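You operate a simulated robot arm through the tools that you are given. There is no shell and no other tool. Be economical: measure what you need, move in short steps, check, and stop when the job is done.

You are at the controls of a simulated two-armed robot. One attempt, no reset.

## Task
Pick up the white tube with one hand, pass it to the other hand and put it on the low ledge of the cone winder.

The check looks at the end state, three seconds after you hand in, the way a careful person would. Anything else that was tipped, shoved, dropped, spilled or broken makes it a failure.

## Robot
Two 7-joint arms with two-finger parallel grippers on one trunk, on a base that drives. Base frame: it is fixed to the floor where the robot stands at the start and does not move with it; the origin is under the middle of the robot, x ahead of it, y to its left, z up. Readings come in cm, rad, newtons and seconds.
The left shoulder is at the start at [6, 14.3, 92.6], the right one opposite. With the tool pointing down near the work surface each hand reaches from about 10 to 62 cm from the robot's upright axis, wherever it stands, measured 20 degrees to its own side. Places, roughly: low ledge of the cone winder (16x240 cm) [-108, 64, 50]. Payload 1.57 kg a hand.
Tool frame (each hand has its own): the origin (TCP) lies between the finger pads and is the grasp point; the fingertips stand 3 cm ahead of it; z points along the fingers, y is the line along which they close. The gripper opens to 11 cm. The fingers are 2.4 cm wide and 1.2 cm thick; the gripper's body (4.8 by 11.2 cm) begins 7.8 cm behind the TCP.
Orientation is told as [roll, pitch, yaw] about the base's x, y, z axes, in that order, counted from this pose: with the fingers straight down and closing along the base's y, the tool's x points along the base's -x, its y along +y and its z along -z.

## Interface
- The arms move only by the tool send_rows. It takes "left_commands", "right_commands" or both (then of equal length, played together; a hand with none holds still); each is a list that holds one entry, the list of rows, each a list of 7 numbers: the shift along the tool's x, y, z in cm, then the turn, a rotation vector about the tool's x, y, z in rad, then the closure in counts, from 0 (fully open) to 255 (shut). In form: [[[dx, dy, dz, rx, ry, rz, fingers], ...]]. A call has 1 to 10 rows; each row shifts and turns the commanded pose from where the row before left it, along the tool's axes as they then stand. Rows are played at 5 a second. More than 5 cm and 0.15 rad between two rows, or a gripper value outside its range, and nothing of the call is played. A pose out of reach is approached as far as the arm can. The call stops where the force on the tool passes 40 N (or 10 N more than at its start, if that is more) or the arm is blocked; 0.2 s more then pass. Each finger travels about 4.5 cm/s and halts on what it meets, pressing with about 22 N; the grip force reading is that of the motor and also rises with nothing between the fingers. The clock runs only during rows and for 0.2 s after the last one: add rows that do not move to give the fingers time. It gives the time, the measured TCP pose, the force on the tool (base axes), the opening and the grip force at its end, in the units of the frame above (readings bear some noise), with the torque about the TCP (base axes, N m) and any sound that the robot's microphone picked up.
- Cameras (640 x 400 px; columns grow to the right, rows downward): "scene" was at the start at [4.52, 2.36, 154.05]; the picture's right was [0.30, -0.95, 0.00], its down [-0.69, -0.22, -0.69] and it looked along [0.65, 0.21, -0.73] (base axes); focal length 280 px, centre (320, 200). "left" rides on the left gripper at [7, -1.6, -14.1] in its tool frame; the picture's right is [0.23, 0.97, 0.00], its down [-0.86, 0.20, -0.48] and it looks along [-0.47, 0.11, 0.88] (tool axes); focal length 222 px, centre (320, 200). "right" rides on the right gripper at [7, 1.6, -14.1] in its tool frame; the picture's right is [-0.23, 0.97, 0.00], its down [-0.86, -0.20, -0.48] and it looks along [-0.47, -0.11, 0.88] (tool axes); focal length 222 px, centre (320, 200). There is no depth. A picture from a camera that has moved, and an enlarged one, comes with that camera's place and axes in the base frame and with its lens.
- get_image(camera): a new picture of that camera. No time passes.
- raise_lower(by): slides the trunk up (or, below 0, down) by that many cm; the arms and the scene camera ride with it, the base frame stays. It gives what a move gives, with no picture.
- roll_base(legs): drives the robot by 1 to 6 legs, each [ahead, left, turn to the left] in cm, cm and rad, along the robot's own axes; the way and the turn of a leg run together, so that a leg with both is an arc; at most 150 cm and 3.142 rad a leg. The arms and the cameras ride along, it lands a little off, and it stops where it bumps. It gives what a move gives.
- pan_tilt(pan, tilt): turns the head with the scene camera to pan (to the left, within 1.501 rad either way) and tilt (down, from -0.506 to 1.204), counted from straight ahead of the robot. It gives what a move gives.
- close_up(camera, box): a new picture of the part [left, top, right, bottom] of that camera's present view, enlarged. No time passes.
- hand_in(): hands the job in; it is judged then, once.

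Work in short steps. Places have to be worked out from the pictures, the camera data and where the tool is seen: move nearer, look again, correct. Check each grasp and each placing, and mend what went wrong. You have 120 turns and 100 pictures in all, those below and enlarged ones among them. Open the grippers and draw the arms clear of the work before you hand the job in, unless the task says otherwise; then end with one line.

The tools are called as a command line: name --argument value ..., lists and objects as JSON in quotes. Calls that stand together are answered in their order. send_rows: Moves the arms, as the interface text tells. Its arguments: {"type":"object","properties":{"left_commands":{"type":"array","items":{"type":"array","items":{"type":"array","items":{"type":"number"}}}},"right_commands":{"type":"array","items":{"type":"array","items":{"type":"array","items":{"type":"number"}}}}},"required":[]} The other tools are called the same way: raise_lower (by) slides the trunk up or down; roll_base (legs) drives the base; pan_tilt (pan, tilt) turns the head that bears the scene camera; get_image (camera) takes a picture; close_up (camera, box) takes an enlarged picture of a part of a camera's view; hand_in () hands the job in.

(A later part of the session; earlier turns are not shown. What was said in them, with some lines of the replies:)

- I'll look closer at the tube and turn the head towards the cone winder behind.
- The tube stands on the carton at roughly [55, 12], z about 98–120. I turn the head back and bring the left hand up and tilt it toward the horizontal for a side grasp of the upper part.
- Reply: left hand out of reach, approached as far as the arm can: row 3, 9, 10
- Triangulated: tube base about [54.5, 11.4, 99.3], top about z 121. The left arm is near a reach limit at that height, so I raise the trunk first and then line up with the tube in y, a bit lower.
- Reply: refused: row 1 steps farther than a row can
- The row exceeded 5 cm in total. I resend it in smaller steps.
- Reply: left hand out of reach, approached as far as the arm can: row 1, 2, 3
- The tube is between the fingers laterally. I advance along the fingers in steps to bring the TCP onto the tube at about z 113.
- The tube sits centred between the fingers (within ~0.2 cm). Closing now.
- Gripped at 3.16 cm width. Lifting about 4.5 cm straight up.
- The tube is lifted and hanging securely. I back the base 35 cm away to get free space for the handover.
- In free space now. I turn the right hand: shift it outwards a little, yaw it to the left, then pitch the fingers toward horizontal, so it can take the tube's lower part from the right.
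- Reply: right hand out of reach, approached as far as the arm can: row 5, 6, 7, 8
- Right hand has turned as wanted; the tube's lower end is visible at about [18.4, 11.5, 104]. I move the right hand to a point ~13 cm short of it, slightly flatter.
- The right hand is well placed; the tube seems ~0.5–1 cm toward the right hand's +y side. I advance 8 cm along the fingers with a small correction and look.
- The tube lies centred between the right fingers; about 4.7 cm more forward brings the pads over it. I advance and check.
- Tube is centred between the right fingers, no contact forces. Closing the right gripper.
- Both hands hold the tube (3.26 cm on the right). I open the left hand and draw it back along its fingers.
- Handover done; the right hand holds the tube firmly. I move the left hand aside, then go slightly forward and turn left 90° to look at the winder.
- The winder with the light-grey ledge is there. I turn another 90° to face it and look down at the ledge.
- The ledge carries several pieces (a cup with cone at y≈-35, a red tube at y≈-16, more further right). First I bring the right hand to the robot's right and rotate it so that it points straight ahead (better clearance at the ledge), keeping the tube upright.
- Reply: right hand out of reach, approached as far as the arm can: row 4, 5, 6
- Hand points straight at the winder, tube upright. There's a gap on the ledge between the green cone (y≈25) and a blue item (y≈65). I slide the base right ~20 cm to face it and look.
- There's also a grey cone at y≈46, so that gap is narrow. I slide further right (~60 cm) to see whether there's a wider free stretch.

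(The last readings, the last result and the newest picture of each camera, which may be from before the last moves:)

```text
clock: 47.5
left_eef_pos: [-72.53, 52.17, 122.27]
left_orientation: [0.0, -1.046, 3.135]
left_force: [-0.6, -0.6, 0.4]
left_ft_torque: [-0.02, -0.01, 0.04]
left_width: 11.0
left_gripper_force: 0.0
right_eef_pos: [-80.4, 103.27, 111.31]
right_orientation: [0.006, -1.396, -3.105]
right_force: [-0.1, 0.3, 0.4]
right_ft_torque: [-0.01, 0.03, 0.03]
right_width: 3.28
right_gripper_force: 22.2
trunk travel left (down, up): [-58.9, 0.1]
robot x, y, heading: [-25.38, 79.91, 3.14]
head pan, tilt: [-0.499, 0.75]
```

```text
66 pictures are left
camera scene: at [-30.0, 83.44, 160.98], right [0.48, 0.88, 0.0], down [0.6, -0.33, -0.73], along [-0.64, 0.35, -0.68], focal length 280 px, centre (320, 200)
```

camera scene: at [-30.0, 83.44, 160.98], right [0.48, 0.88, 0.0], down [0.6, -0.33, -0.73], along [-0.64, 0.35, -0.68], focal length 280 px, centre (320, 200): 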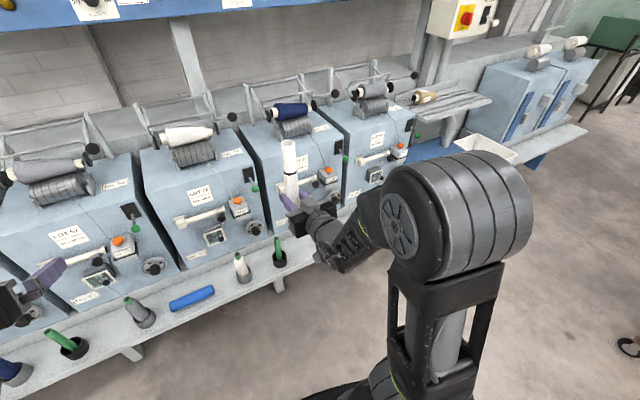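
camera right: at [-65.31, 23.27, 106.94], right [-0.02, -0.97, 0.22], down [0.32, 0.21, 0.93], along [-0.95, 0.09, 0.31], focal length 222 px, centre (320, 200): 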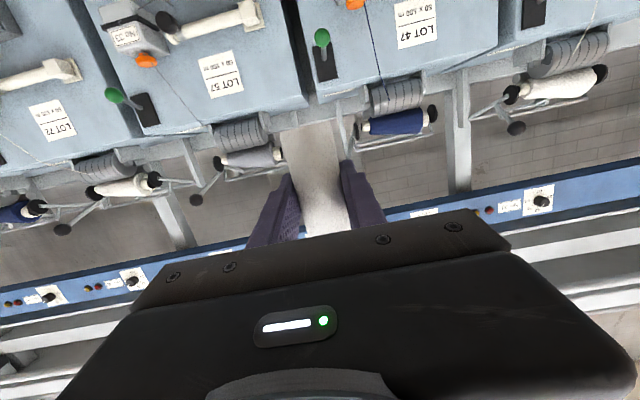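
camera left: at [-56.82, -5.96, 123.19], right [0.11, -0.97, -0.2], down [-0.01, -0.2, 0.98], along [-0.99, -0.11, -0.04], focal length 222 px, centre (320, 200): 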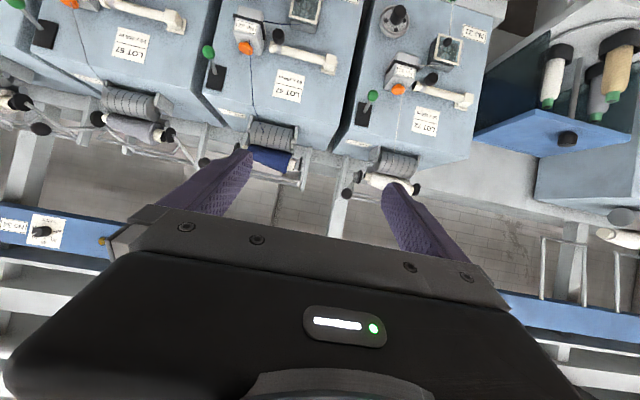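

Beyond a green cone (y≈103) a blue one seems to stand at y≈133, giving a ~30 cm gap around y≈118. I slide right another 35 cm and look at it from there.

roll_base --legs '[[0, -35, 0]]'

pan_tilt --pan -0.1 --tilt 0.85

get_image --camera "scene"

```text
clock: 49.8
left_eef_pos: [-72.22, 87.56, 122.15]
left_orientation: [0.001, -1.046, 3.139]
left_force: [-0.1, 0.4, 0.4]
left_ft_torque: [-0.04, -0.02, 0.02]
left_width: 11.02
left_gripper_force: 0.0
right_eef_pos: [-80.38, 138.56, 111.27]
right_orientation: [0.004, -1.397, -3.103]
right_force: [1.2, 0.4, -0.6]
right_ft_torque: [0.01, 0.01, 0.02]
right_width: 3.27
right_gripper_force: 22.3
trunk travel left (down, up): [-58.9, 0.1]
robot x, y, heading: [-25.48, 114.94, 3.141]
head pan, tilt: [-0.499, 0.75]
```

```text
clock: 50.6
left_eef_pos: [-72.36, 87.43, 122.19]
left_orientation: [-0.001, -1.045, 3.142]
left_force: [0.5, 0.6, 0.0]
left_ft_torque: [0.0, -0.01, 0.01]
left_width: 11.01
left_gripper_force: 0.0
right_eef_pos: [-80.42, 138.54, 111.3]
right_orientation: [0.002, -1.395, -3.101]
right_force: [0.7, -0.1, -0.6]
right_ft_torque: [-0.04, 0.0, -0.02]
right_width: 3.28
right_gripper_force: 21.6
trunk travel left (down, up): [-58.9, 0.1]
robot x, y, heading: [-25.38, 114.93, 3.144]
head pan, tilt: [-0.099, 0.85]
```

```text
65 pictures are left
camera scene: at [-30.42, 115.55, 160.18], right [0.1, 0.99, 0.0], down [0.75, -0.08, -0.66], along [-0.66, 0.07, -0.75], focal length 280 px, centre (320, 200)
```

scene: 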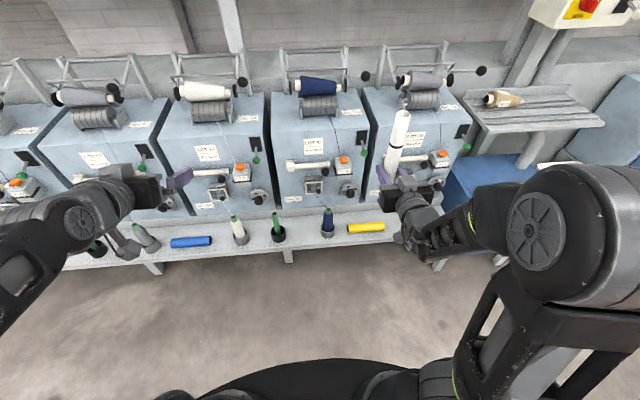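

The gap between the green (y≈104) and blue (y≈127) cups is ~23 cm, centre y≈115.3; with a partly opened gripper that is comfortable. I shift left 23 cm so the tube faces that gap, then lower the trunk 48 cm in front of the ledge.

roll_base --legs '[[0, 23.2, 0]]'

raise_lower --by -48

pan_tilt --pan -0.3 --tilt 0.6

get_image --camera "scene"

get_image --camera "right"

get_image --camera "left"

```text
clock: 52.4
left_eef_pos: [-72.25, 64.2, 122.14]
left_orientation: [-0.003, -1.045, -3.139]
left_force: [0.0, -0.7, -1.3]
left_ft_torque: [0.0, -0.01, -0.01]
left_width: 10.99
left_gripper_force: 0.0
right_eef_pos: [-80.47, 115.26, 111.51]
right_orientation: [-0.007, -1.396, -3.094]
right_force: [-0.6, -0.6, -0.3]
right_ft_torque: [0.0, 0.01, 0.01]
right_width: 3.24
right_gripper_force: 22.1
trunk travel left (down, up): [-58.9, 0.1]
robot x, y, heading: [-25.68, 91.67, -3.14]
head pan, tilt: [-0.099, 0.85]
```

```text
refused: -48 is not a number from -40 to 40
```

```text
clock: 53.1
left_eef_pos: [-72.3, 64.29, 122.08]
left_orientation: [-0.001, -1.047, -3.142]
left_force: [-0.6, 0.2, -1.1]
left_ft_torque: [-0.02, 0.01, -0.02]
left_width: 10.98
left_gripper_force: 0.0
right_eef_pos: [-80.36, 115.39, 111.32]
right_orientation: [-0.001, -1.396, -3.1]
right_force: [-0.4, -0.5, -0.9]
right_ft_torque: [0.03, 0.03, 0.02]
right_width: 3.28
right_gripper_force: 21.9
trunk travel left (down, up): [-58.9, 0.1]
robot x, y, heading: [-25.28, 91.73, -3.142]
head pan, tilt: [-0.3, 0.6]
```

```text
64 pictures are left
camera scene: at [-31.09, 94.3, 162.26], right [0.29, 0.96, 0.0], down [0.54, -0.17, -0.82], along [-0.79, 0.24, -0.57], focal length 280 px, centre (320, 200)
```

scene: 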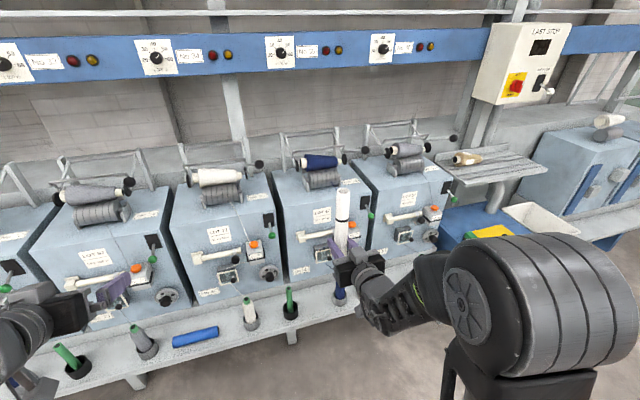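

```text
63 pictures are left
camera right: at [-65.28, 114.35, 106.93], right [0.0, -0.97, 0.22], down [0.31, 0.21, 0.93], along [-0.95, 0.07, 0.31], focal length 222 px, centre (320, 200)
```

right: 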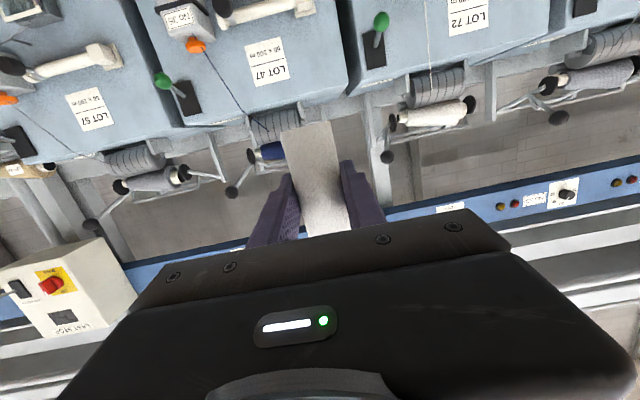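

```text
62 pictures are left
camera left: at [-56.55, 65.91, 123.2], right [0.11, -0.97, -0.2], down [-0.01, -0.2, 0.98], along [-0.99, -0.11, -0.04], focal length 222 px, centre (320, 200)
```

left: 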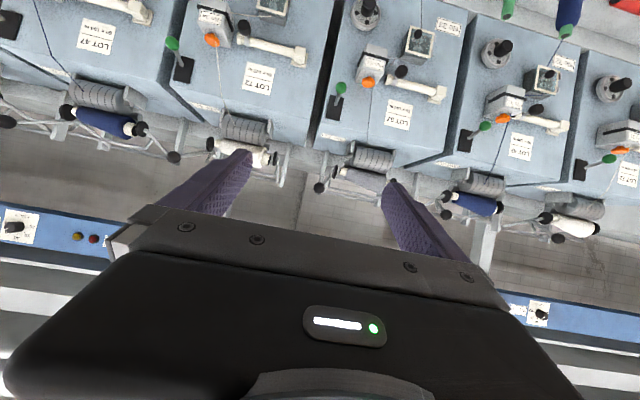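

Trunk steps are limited to 40 cm, so I lower by 40 then 8.

raise_lower --by -40

raise_lower --by -8

get_image --camera "scene"

get_image --camera "right"

get_image --camera "left"

```text
clock: 57.0
left_eef_pos: [-72.22, 64.23, 82.07]
left_orientation: [-0.001, -1.045, -3.141]
left_force: [0.4, -0.1, 0.2]
left_ft_torque: [0.01, 0.04, 0.0]
left_width: 10.99
left_gripper_force: 0.0
right_eef_pos: [-80.34, 115.38, 71.31]
right_orientation: [0.0, -1.395, -3.1]
right_force: [0.8, 0.2, 0.1]
right_ft_torque: [0.01, 0.01, 0.0]
right_width: 3.27
right_gripper_force: 22.1
trunk travel left (down, up): [-18.9, 40.1]
robot x, y, heading: [-25.63, 91.62, -3.146]
head pan, tilt: [-0.3, 0.6]
```

```text
clock: 58.1
left_eef_pos: [-72.44, 64.31, 74.16]
left_orientation: [0.0, -1.046, -3.142]
left_force: [-0.7, -0.3, -0.3]
left_ft_torque: [0.0, 0.03, -0.02]
left_width: 10.99
left_gripper_force: 0.1
right_eef_pos: [-80.35, 115.37, 63.32]
right_orientation: [0.002, -1.397, -3.1]
right_force: [0.3, 0.2, 0.4]
right_ft_torque: [0.05, 0.0, 0.0]
right_width: 3.25
right_gripper_force: 21.8
trunk travel left (down, up): [-10.9, 48.1]
robot x, y, heading: [-25.26, 91.61, -3.143]
head pan, tilt: [-0.3, 0.6]
```

```text
61 pictures are left
camera scene: at [-31.08, 94.31, 114.27], right [0.3, 0.96, 0.0], down [0.54, -0.17, -0.83], along [-0.79, 0.24, -0.56], focal length 280 px, centre (320, 200)
```

scene: 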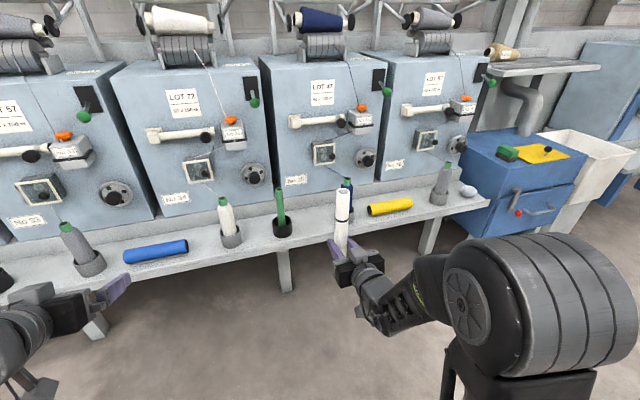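

```text
60 pictures are left
camera right: at [-65.27, 114.35, 58.93], right [0.0, -0.97, 0.22], down [0.31, 0.21, 0.93], along [-0.95, 0.07, 0.31], focal length 222 px, centre (320, 200)
```

right: 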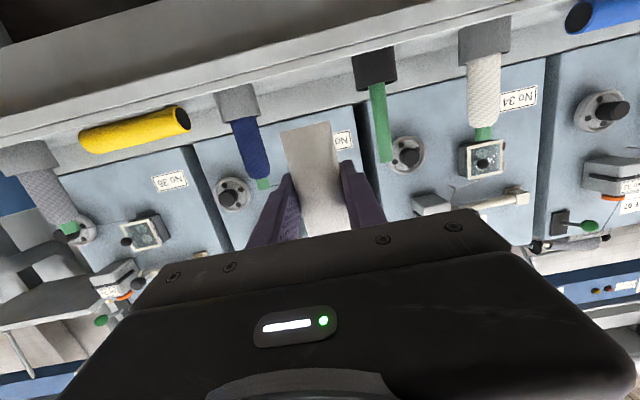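

```text
59 pictures are left
camera left: at [-56.54, 65.9, 75.2], right [0.11, -0.97, -0.2], down [-0.01, -0.2, 0.98], along [-0.99, -0.11, -0.04], focal length 222 px, centre (320, 200)
```

left: 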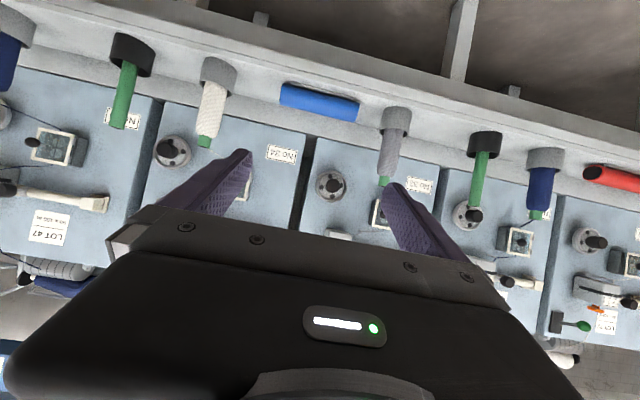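

The tube faces the middle of the gap (cups at y≈104 and 127, tube at 115.4). I pull the left hand back a bit to keep it clear, then drive ahead 18 cm and check.

send_rows --left_commands '[[[0, 0, -3, 0, 0, 0, 0], [0, 0, -3, 0, 0, 0, 0], [0, 0, -3, 0, 0, 0, 0], [0, 0, 0, 0, 0, 0, 0]]]'

roll_base --legs '[[18, 0, 0]]'

get_image --camera "scene"

get_image --camera "right"

```text
clock: 59.1
left_eef_pos: [-64.34, 64.18, 78.61]
left_orientation: [-0.003, -1.044, -3.139]
left_force: [0.5, -0.4, 0.9]
left_ft_torque: [-0.03, 0.0, 0.04]
left_width: 11.0
left_gripper_force: 0.1
right_eef_pos: [-80.4, 115.32, 63.38]
right_orientation: [0.001, -1.396, -3.099]
right_force: [-0.3, 0.3, -0.8]
right_ft_torque: [0.0, 0.0, 0.0]
right_width: 3.25
right_gripper_force: 22.1
trunk travel left (down, up): [-10.9, 48.1]
robot x, y, heading: [-25.89, 91.9, -3.141]
head pan, tilt: [-0.3, 0.6]
```

```text
clock: 60.6
left_eef_pos: [-82.45, 64.22, 78.66]
left_orientation: [-0.003, -1.046, 3.141]
left_force: [1.3, 0.8, 0.2]
left_ft_torque: [-0.02, -0.01, -0.01]
left_width: 10.99
left_gripper_force: 0.1
right_eef_pos: [-98.48, 115.41, 63.4]
right_orientation: [-0.001, -1.397, -3.102]
right_force: [-0.4, 0.3, 0.0]
right_ft_torque: [0.0, -0.02, 0.01]
right_width: 3.24
right_gripper_force: 21.6
trunk travel left (down, up): [-10.9, 48.1]
robot x, y, heading: [-43.81, 91.96, 3.14]
head pan, tilt: [-0.3, 0.6]
```

```text
58 pictures are left
camera scene: at [-49.16, 94.33, 114.27], right [0.3, 0.95, 0.0], down [0.54, -0.17, -0.83], along [-0.79, 0.25, -0.56], focal length 280 px, centre (320, 200)
```

scene: 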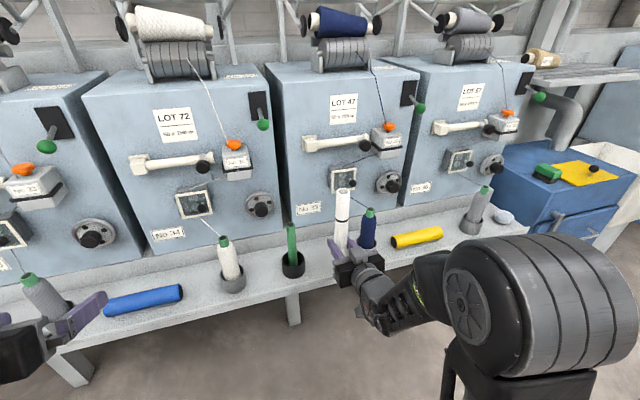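

```text
57 pictures are left
camera right: at [-83.31, 114.45, 58.93], right [0.0, -0.97, 0.22], down [0.31, 0.21, 0.93], along [-0.95, 0.07, 0.31], focal length 222 px, centre (320, 200)
```

right: 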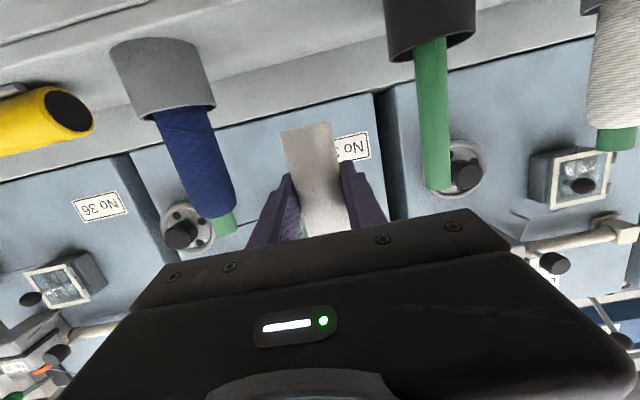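

Tube lines up with the middle of the gap; machine levers lie further back (x≈-115). I drive the last 8 cm ahead.

roll_base --legs '[[7.8, 0, 0]]'

get_image --camera "scene"

get_image --camera "right"

```text
clock: 61.7
left_eef_pos: [-90.46, 64.44, 78.69]
left_orientation: [0.0, -1.045, 3.139]
left_force: [0.7, 0.7, -0.4]
left_ft_torque: [-0.01, -0.01, 0.01]
left_width: 10.99
left_gripper_force: 0.0
right_eef_pos: [-106.39, 115.57, 63.44]
right_orientation: [0.0, -1.398, -3.103]
right_force: [-0.3, -0.4, -0.7]
right_ft_torque: [-0.01, -0.01, 0.03]
right_width: 3.27
right_gripper_force: 21.8
trunk travel left (down, up): [-10.9, 48.1]
robot x, y, heading: [-51.78, 91.73, 3.142]
head pan, tilt: [-0.3, 0.6]
```

```text
56 pictures are left
camera scene: at [-57.09, 94.35, 114.27], right [0.3, 0.95, 0.0], down [0.54, -0.17, -0.83], along [-0.79, 0.25, -0.56], focal length 280 px, centre (320, 200)
```

scene: 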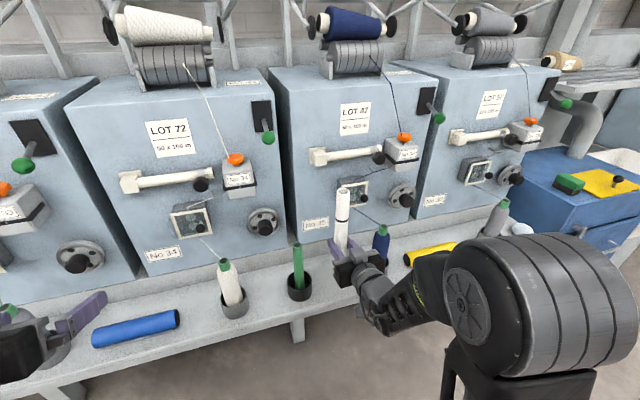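

```text
55 pictures are left
camera right: at [-91.22, 114.5, 58.93], right [0.0, -0.97, 0.22], down [0.31, 0.21, 0.93], along [-0.95, 0.07, 0.31], focal length 222 px, centre (320, 200)
```

right: 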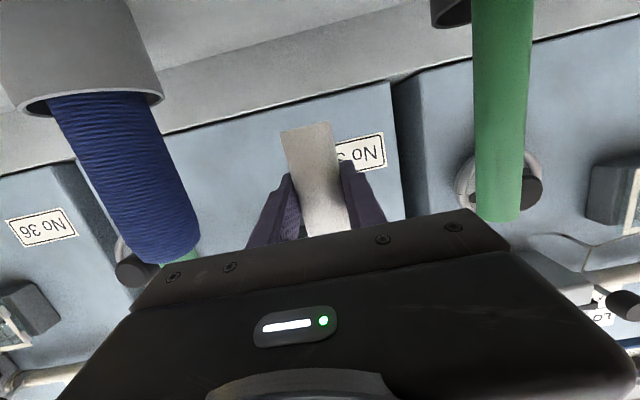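

Tube is over the ledge, bottom at z≈58.5–59. I lower the trunk 7 cm, then approach contact gently.

raise_lower --by -7

get_image --camera "right"

close_up --camera "scene" --box '[240, 160, 440, 300]'

```text
clock: 62.8
left_eef_pos: [-90.65, 64.55, 71.61]
left_orientation: [-0.002, -1.046, 3.138]
left_force: [0.2, 0.1, -0.8]
left_ft_torque: [0.01, -0.02, -0.02]
left_width: 11.0
left_gripper_force: 0.1
right_eef_pos: [-106.34, 115.54, 56.41]
right_orientation: [0.0, -1.397, -3.103]
right_force: [0.0, 0.4, -0.1]
right_ft_torque: [0.01, -0.01, 0.01]
right_width: 3.29
right_gripper_force: 21.4
trunk travel left (down, up): [-3.9, 55.1]
robot x, y, heading: [-51.53, 91.74, 3.14]
head pan, tilt: [-0.3, 0.6]
```

```text
54 pictures are left
camera right: at [-91.23, 114.5, 51.93], right [0.0, -0.97, 0.22], down [0.31, 0.21, 0.93], along [-0.95, 0.07, 0.31], focal length 222 px, centre (320, 200)
```

right: 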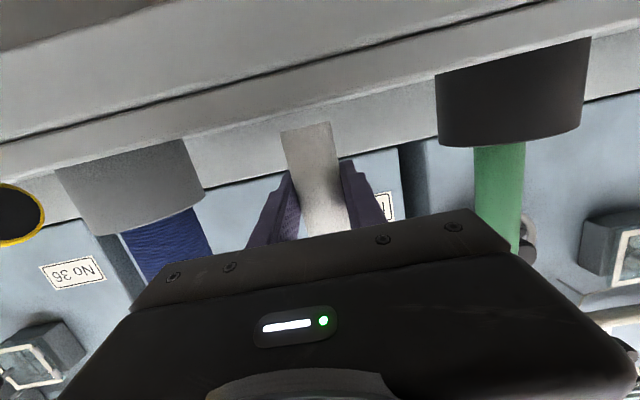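

```text
2.86 times, centred on (340, 230) of scene
camera zoom: at [-57.1, 94.35, 107.27], right [0.3, 0.95, 0.0], down [0.54, -0.17, -0.83], along [-0.79, 0.25, -0.56], focal length 800 px, centre (263, 114)
```

zoom: 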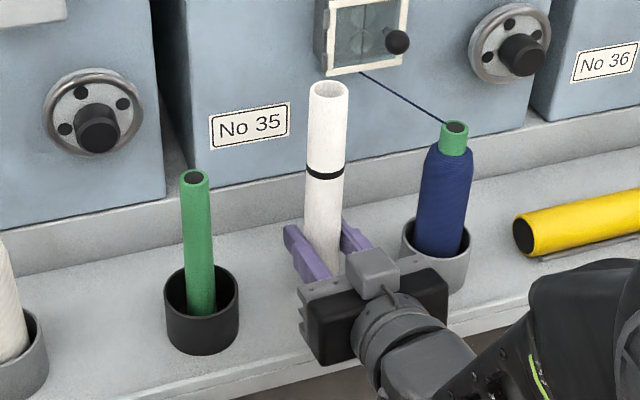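

Everything clear; about 1.5–2 cm to go. I lower with the arm in small steps, watching the force.

send_rows --right_commands '[[[0.39, 0, 0.07, 0, 0, 0, 255], [0.39, 0, 0.07, 0, 0, 0, 255], [0.39, 0, 0.07, 0, 0, 0, 255], [0, 0, 0, 0, 0, 0, 255]]]'

close_up --camera "right" --box '[200, 60, 420, 200]'

```text
clock: 63.8
left_eef_pos: [-90.59, 64.43, 71.72]
left_orientation: [-0.001, -1.044, 3.14]
left_force: [-0.6, 0.2, 0.0]
left_ft_torque: [0.01, 0.02, 0.02]
left_width: 10.99
left_gripper_force: 0.1
right_eef_pos: [-106.4, 115.53, 55.15]
right_orientation: [-0.001, -1.397, -3.101]
right_force: [-0.2, 0.1, -0.9]
right_ft_torque: [-0.02, 0.01, 0.0]
right_width: 3.24
right_gripper_force: 21.2
trunk travel left (down, up): [-3.9, 55.1]
robot x, y, heading: [-51.58, 91.62, 3.136]
head pan, tilt: [-0.3, 0.6]
```

```text
2.86 times, centred on (310, 130) of right
camera zoom: at [-91.28, 114.46, 50.75], right [0.0, -0.97, 0.22], down [0.31, 0.21, 0.93], along [-0.95, 0.07, 0.31], focal length 635 px, centre (349, 400)
```

zoom: 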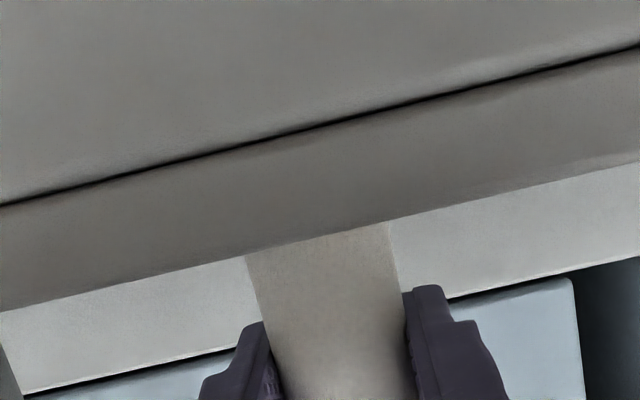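

No contact yet; continuing in 0.3 cm steps.

send_rows --right_commands '[[[0.2, 0, 0.035, 0, 0, 0, 255], [0.1, 0, 0.015, 0, 0, 0, 255], [0, 0, 0, 0, 0, 0, 255]]]'

send_rows --right_commands '[[[0.15, 0, 0.025, 0, 0, 0, 255], [0, 0, 0, 0, 0, 0, 255]]]'

```text
clock: 64.6
left_eef_pos: [-90.41, 64.35, 71.62]
left_orientation: [-0.002, -1.046, 3.138]
left_force: [0.5, -0.6, -0.4]
left_ft_torque: [0.02, 0.01, -0.02]
left_width: 11.0
left_gripper_force: 0.2
right_eef_pos: [-106.49, 115.62, 54.85]
right_orientation: [0.002, -1.396, -3.104]
right_force: [0.0, 0.2, -0.4]
right_ft_torque: [0.02, 0.01, 0.01]
right_width: 3.26
right_gripper_force: 22.0
trunk travel left (down, up): [-3.9, 55.1]
robot x, y, heading: [-51.44, 92.3, 3.14]
head pan, tilt: [-0.3, 0.6]
```

```text
clock: 65.2
left_eef_pos: [-90.54, 64.45, 71.74]
left_orientation: [-0.003, -1.045, 3.14]
left_force: [0.9, -0.6, -0.2]
left_ft_torque: [0.0, 0.02, -0.01]
left_width: 10.99
left_gripper_force: 0.1
right_eef_pos: [-106.38, 115.43, 54.69]
right_orientation: [0.004, -1.395, -3.102]
right_force: [0.4, -0.1, -0.2]
right_ft_torque: [0.01, 0.0, 0.02]
right_width: 3.26
right_gripper_force: 22.1
trunk travel left (down, up): [-3.9, 55.1]
robot x, y, heading: [-51.31, 91.92, 3.137]
head pan, tilt: [-0.3, 0.6]
```

Still no contact at TCP z 54.7. A few more small steps.

send_rows --right_commands '[[[0.15, 0, 0.025, 0, 0, 0, 255], [0, 0, 0, 0, 0, 0, 255]]]'

send_rows --right_commands '[[[0.15, 0, 0.025, 0, 0, 0, 255], [0, 0, 0, 0, 0, 0, 255]]]'

close_up --camera "scene" --box '[270, 190, 400, 290]'

```text
clock: 65.8
left_eef_pos: [-90.44, 64.31, 71.67]
left_orientation: [-0.003, -1.047, 3.14]
left_force: [0.2, -0.8, -0.3]
left_ft_torque: [-0.01, 0.01, -0.03]
left_width: 10.98
left_gripper_force: 0.1
right_eef_pos: [-106.35, 115.52, 54.61]
right_orientation: [0.003, -1.398, -3.101]
right_force: [-0.5, 0.8, 5.5]
right_ft_torque: [-0.05, 0.06, 0.01]
right_width: 3.25
right_gripper_force: 22.0
trunk travel left (down, up): [-3.9, 55.1]
robot x, y, heading: [-51.26, 92.02, 3.142]
head pan, tilt: [-0.3, 0.6]
```

```text
clock: 66.4
left_eef_pos: [-90.34, 64.4, 71.73]
left_orientation: [-0.002, -1.048, 3.14]
left_force: [0.9, -0.2, -0.5]
left_ft_torque: [0.01, 0.03, 0.0]
left_width: 10.99
left_gripper_force: 0.2
right_eef_pos: [-106.41, 115.51, 54.6]
right_orientation: [0.002, -1.401, -3.104]
right_force: [-0.1, 0.8, 18.2]
right_ft_torque: [-0.03, 0.06, -0.02]
right_width: 3.27
right_gripper_force: 21.6
trunk travel left (down, up): [-3.9, 55.1]
robot x, y, heading: [-51.8, 91.83, 3.139]
head pan, tilt: [-0.3, 0.6]
```

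```text
4.00 times, centred on (335, 240) of scene
camera zoom: at [-56.99, 94.31, 107.29], right [0.3, 0.95, 0.0], down [0.54, -0.17, -0.83], along [-0.79, 0.25, -0.56], focal length 1120 px, centre (260, 40)
```

zoom: 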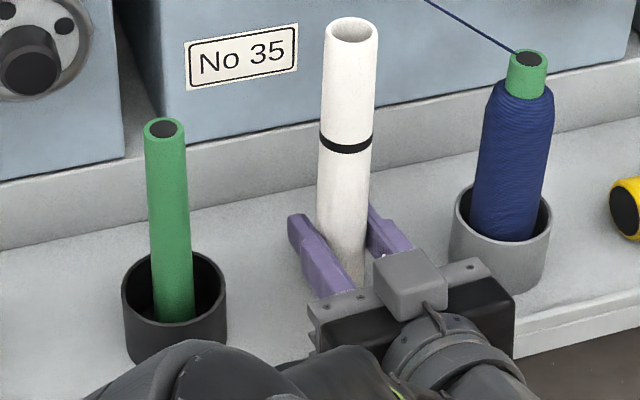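

Firm contact (18 N), small torque, so it stands square. I relieve the load slightly and open the right fingers gradually, only partway.

send_rows --right_commands '[[[-0.18, 0, -0.03, 0, 0, 0, 255], [0, 0, 0, 0, 0, 0, 255]]]'

send_rows --right_commands '[[[0, 0, 0, 0, 0, 0, 180], [0, 0, 0, 0, 0, 0, 165], [0, 0, 0, 0, 0, 0, 150], [0, 0, 0, 0, 0, 0, 135], [0, 0, 0, 0, 0, 0, 125], [0, 0, 0, 0, 0, 0, 125]]]'

close_up --camera "scene" --box '[270, 190, 400, 290]'

get_image --camera "right"

```text
clock: 67.0
left_eef_pos: [-90.5, 64.44, 71.77]
left_orientation: [-0.002, -1.049, 3.14]
left_force: [0.2, -0.3, 0.2]
left_ft_torque: [0.0, -0.01, -0.03]
left_width: 11.01
left_gripper_force: 0.0
right_eef_pos: [-106.38, 115.5, 54.62]
right_orientation: [0.001, -1.395, -3.102]
right_force: [-3.8, -1.3, 9.8]
right_ft_torque: [-0.08, 0.35, 0.0]
right_width: 3.25
right_gripper_force: 21.7
trunk travel left (down, up): [-3.9, 55.1]
robot x, y, heading: [-51.52, 91.79, 3.14]
head pan, tilt: [-0.3, 0.6]
```

```text
clock: 68.4
left_eef_pos: [-90.47, 64.3, 71.61]
left_orientation: [-0.001, -1.045, 3.14]
left_force: [0.1, -0.6, 0.2]
left_ft_torque: [0.01, -0.03, -0.02]
left_width: 10.99
left_gripper_force: 0.0
right_eef_pos: [-106.55, 115.6, 54.54]
right_orientation: [0.0, -1.396, -3.104]
right_force: [0.4, 0.2, 0.3]
right_ft_torque: [-0.01, 0.03, -0.01]
right_width: 5.6
right_gripper_force: 0.3
trunk travel left (down, up): [-3.9, 55.1]
robot x, y, heading: [-51.72, 91.83, 3.139]
head pan, tilt: [-0.3, 0.6]
```

```text
4.00 times, centred on (335, 240) of scene
camera zoom: at [-57.1, 94.35, 107.27], right [0.3, 0.95, 0.0], down [0.54, -0.17, -0.83], along [-0.79, 0.25, -0.56], focal length 1120 px, centre (260, 40)
```

zoom: 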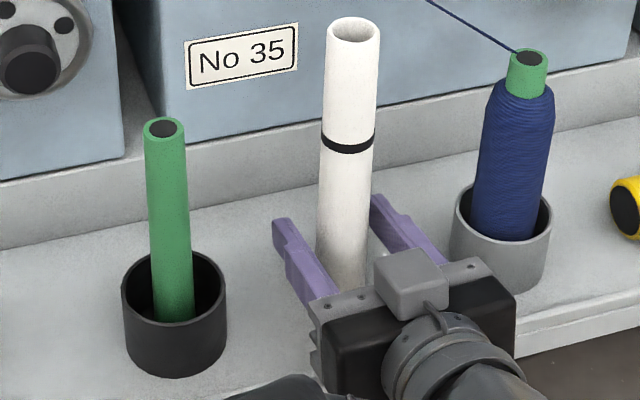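

```text
49 pictures are left
camera right: at [-91.26, 114.54, 50.17], right [0.0, -0.97, 0.22], down [0.31, 0.21, 0.93], along [-0.95, 0.07, 0.31], focal length 222 px, centre (320, 200)
```

right: 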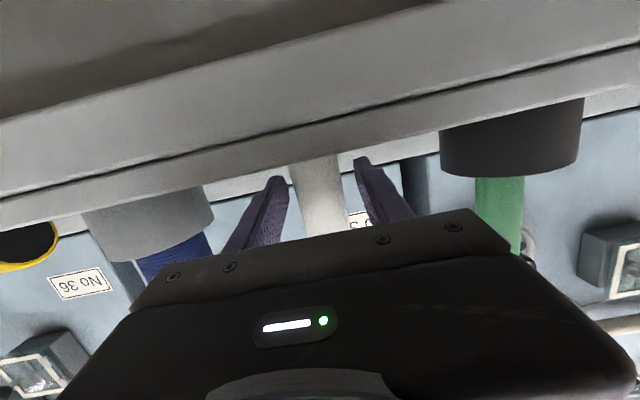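

The tube stands by itself, centred between the open fingers. I back the base straight out.

roll_base --legs '[[-12, 0, 0]]'

get_image --camera "scene"

```text
clock: 69.6
left_eef_pos: [-78.45, 64.38, 71.73]
left_orientation: [-0.002, -1.044, 3.141]
left_force: [-0.4, 0.5, 0.1]
left_ft_torque: [0.01, -0.02, -0.01]
left_width: 11.02
left_gripper_force: 0.0
right_eef_pos: [-94.45, 115.48, 54.56]
right_orientation: [0.002, -1.394, -3.101]
right_force: [0.2, -0.1, -0.1]
right_ft_torque: [0.02, -0.01, 0.02]
right_width: 5.61
right_gripper_force: 0.0
trunk travel left (down, up): [-3.9, 55.1]
robot x, y, heading: [-39.26, 91.58, 3.147]
head pan, tilt: [-0.3, 0.6]
```

```text
48 pictures are left
camera scene: at [-45.12, 94.32, 107.27], right [0.3, 0.95, 0.0], down [0.54, -0.17, -0.83], along [-0.79, 0.25, -0.56], focal length 280 px, centre (320, 200)
```

scene: 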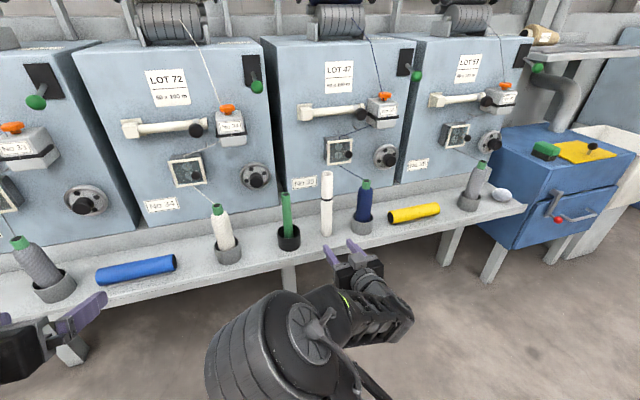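

The tube stands upright on the ledge, neighbours untouched. I back off another 18 cm and open the right hand fully.

roll_base --legs '[[-18, 0, 0]]'

send_rows --right_commands '[[[0, 0, 0, 0, 0, 0, 60], [0, 0, 0, 0, 0, 0, 0], [0, 0, 0, 0, 0, 0, 0], [0, 0, 0, 0, 0, 0, 0]]]'

get_image --camera "scene"

get_image --camera "right"

```text
clock: 71.1
left_eef_pos: [-60.21, 64.16, 71.59]
left_orientation: [-0.002, -1.046, -3.139]
left_force: [-0.1, -0.6, 0.4]
left_ft_torque: [0.01, -0.02, 0.0]
left_width: 10.99
left_gripper_force: 0.1
right_eef_pos: [-76.36, 115.25, 54.63]
right_orientation: [-0.001, -1.397, -3.097]
right_force: [-0.2, 1.1, -0.9]
right_ft_torque: [-0.01, 0.01, 0.02]
right_width: 5.59
right_gripper_force: 0.0
trunk travel left (down, up): [-3.9, 55.1]
robot x, y, heading: [-21.64, 92.25, -3.136]
head pan, tilt: [-0.3, 0.6]
```

```text
clock: 72.1
left_eef_pos: [-60.09, 64.25, 71.75]
left_orientation: [0.0, -1.047, -3.141]
left_force: [0.5, 1.2, 0.4]
left_ft_torque: [0.02, 0.03, -0.04]
left_width: 10.99
left_gripper_force: 0.0
right_eef_pos: [-76.34, 115.31, 54.61]
right_orientation: [-0.001, -1.396, -3.096]
right_force: [-1.0, -0.6, -0.5]
right_ft_torque: [0.0, 0.03, -0.01]
right_width: 11.01
right_gripper_force: 0.1
trunk travel left (down, up): [-3.9, 55.1]
robot x, y, heading: [-21.15, 91.69, -3.144]
head pan, tilt: [-0.3, 0.6]
```

```text
47 pictures are left
camera scene: at [-26.89, 94.3, 107.27], right [0.29, 0.96, 0.0], down [0.54, -0.17, -0.83], along [-0.79, 0.24, -0.56], focal length 280 px, centre (320, 200)
```

scene: 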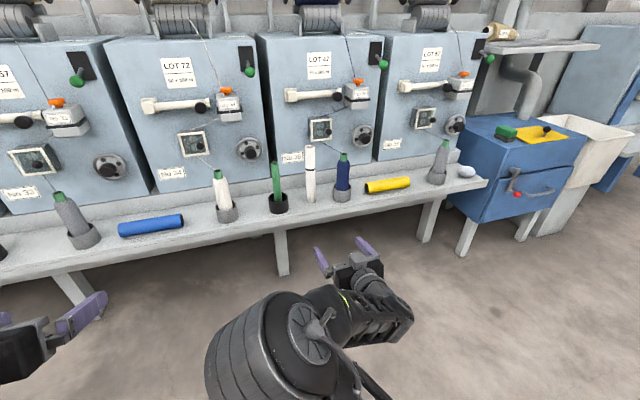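

```text
46 pictures are left
camera right: at [-61.14, 114.34, 50.17], right [0.0, -0.97, 0.22], down [0.31, 0.21, 0.93], along [-0.95, 0.07, 0.31], focal length 222 px, centre (320, 200)
```

right: 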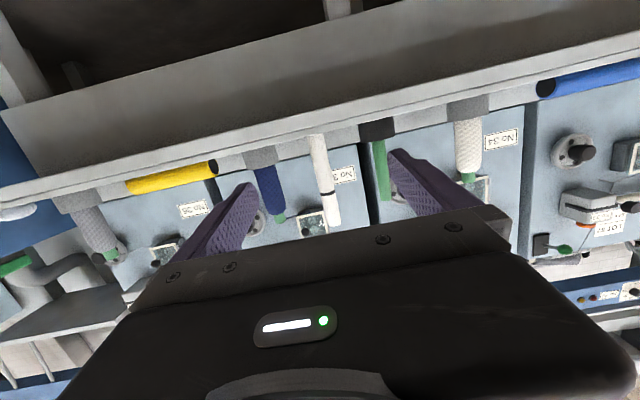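

The white tube stands upright on the ledge, both hands are open and clear, and nothing else has moved. Handing in.

hand_in

```text
The job is handed in.
```

The left hand picked up the white tube and passed it to the right hand. It now stands upright on the low ledge of the cone winder, between the green and blue cones, and nothing else was moved.
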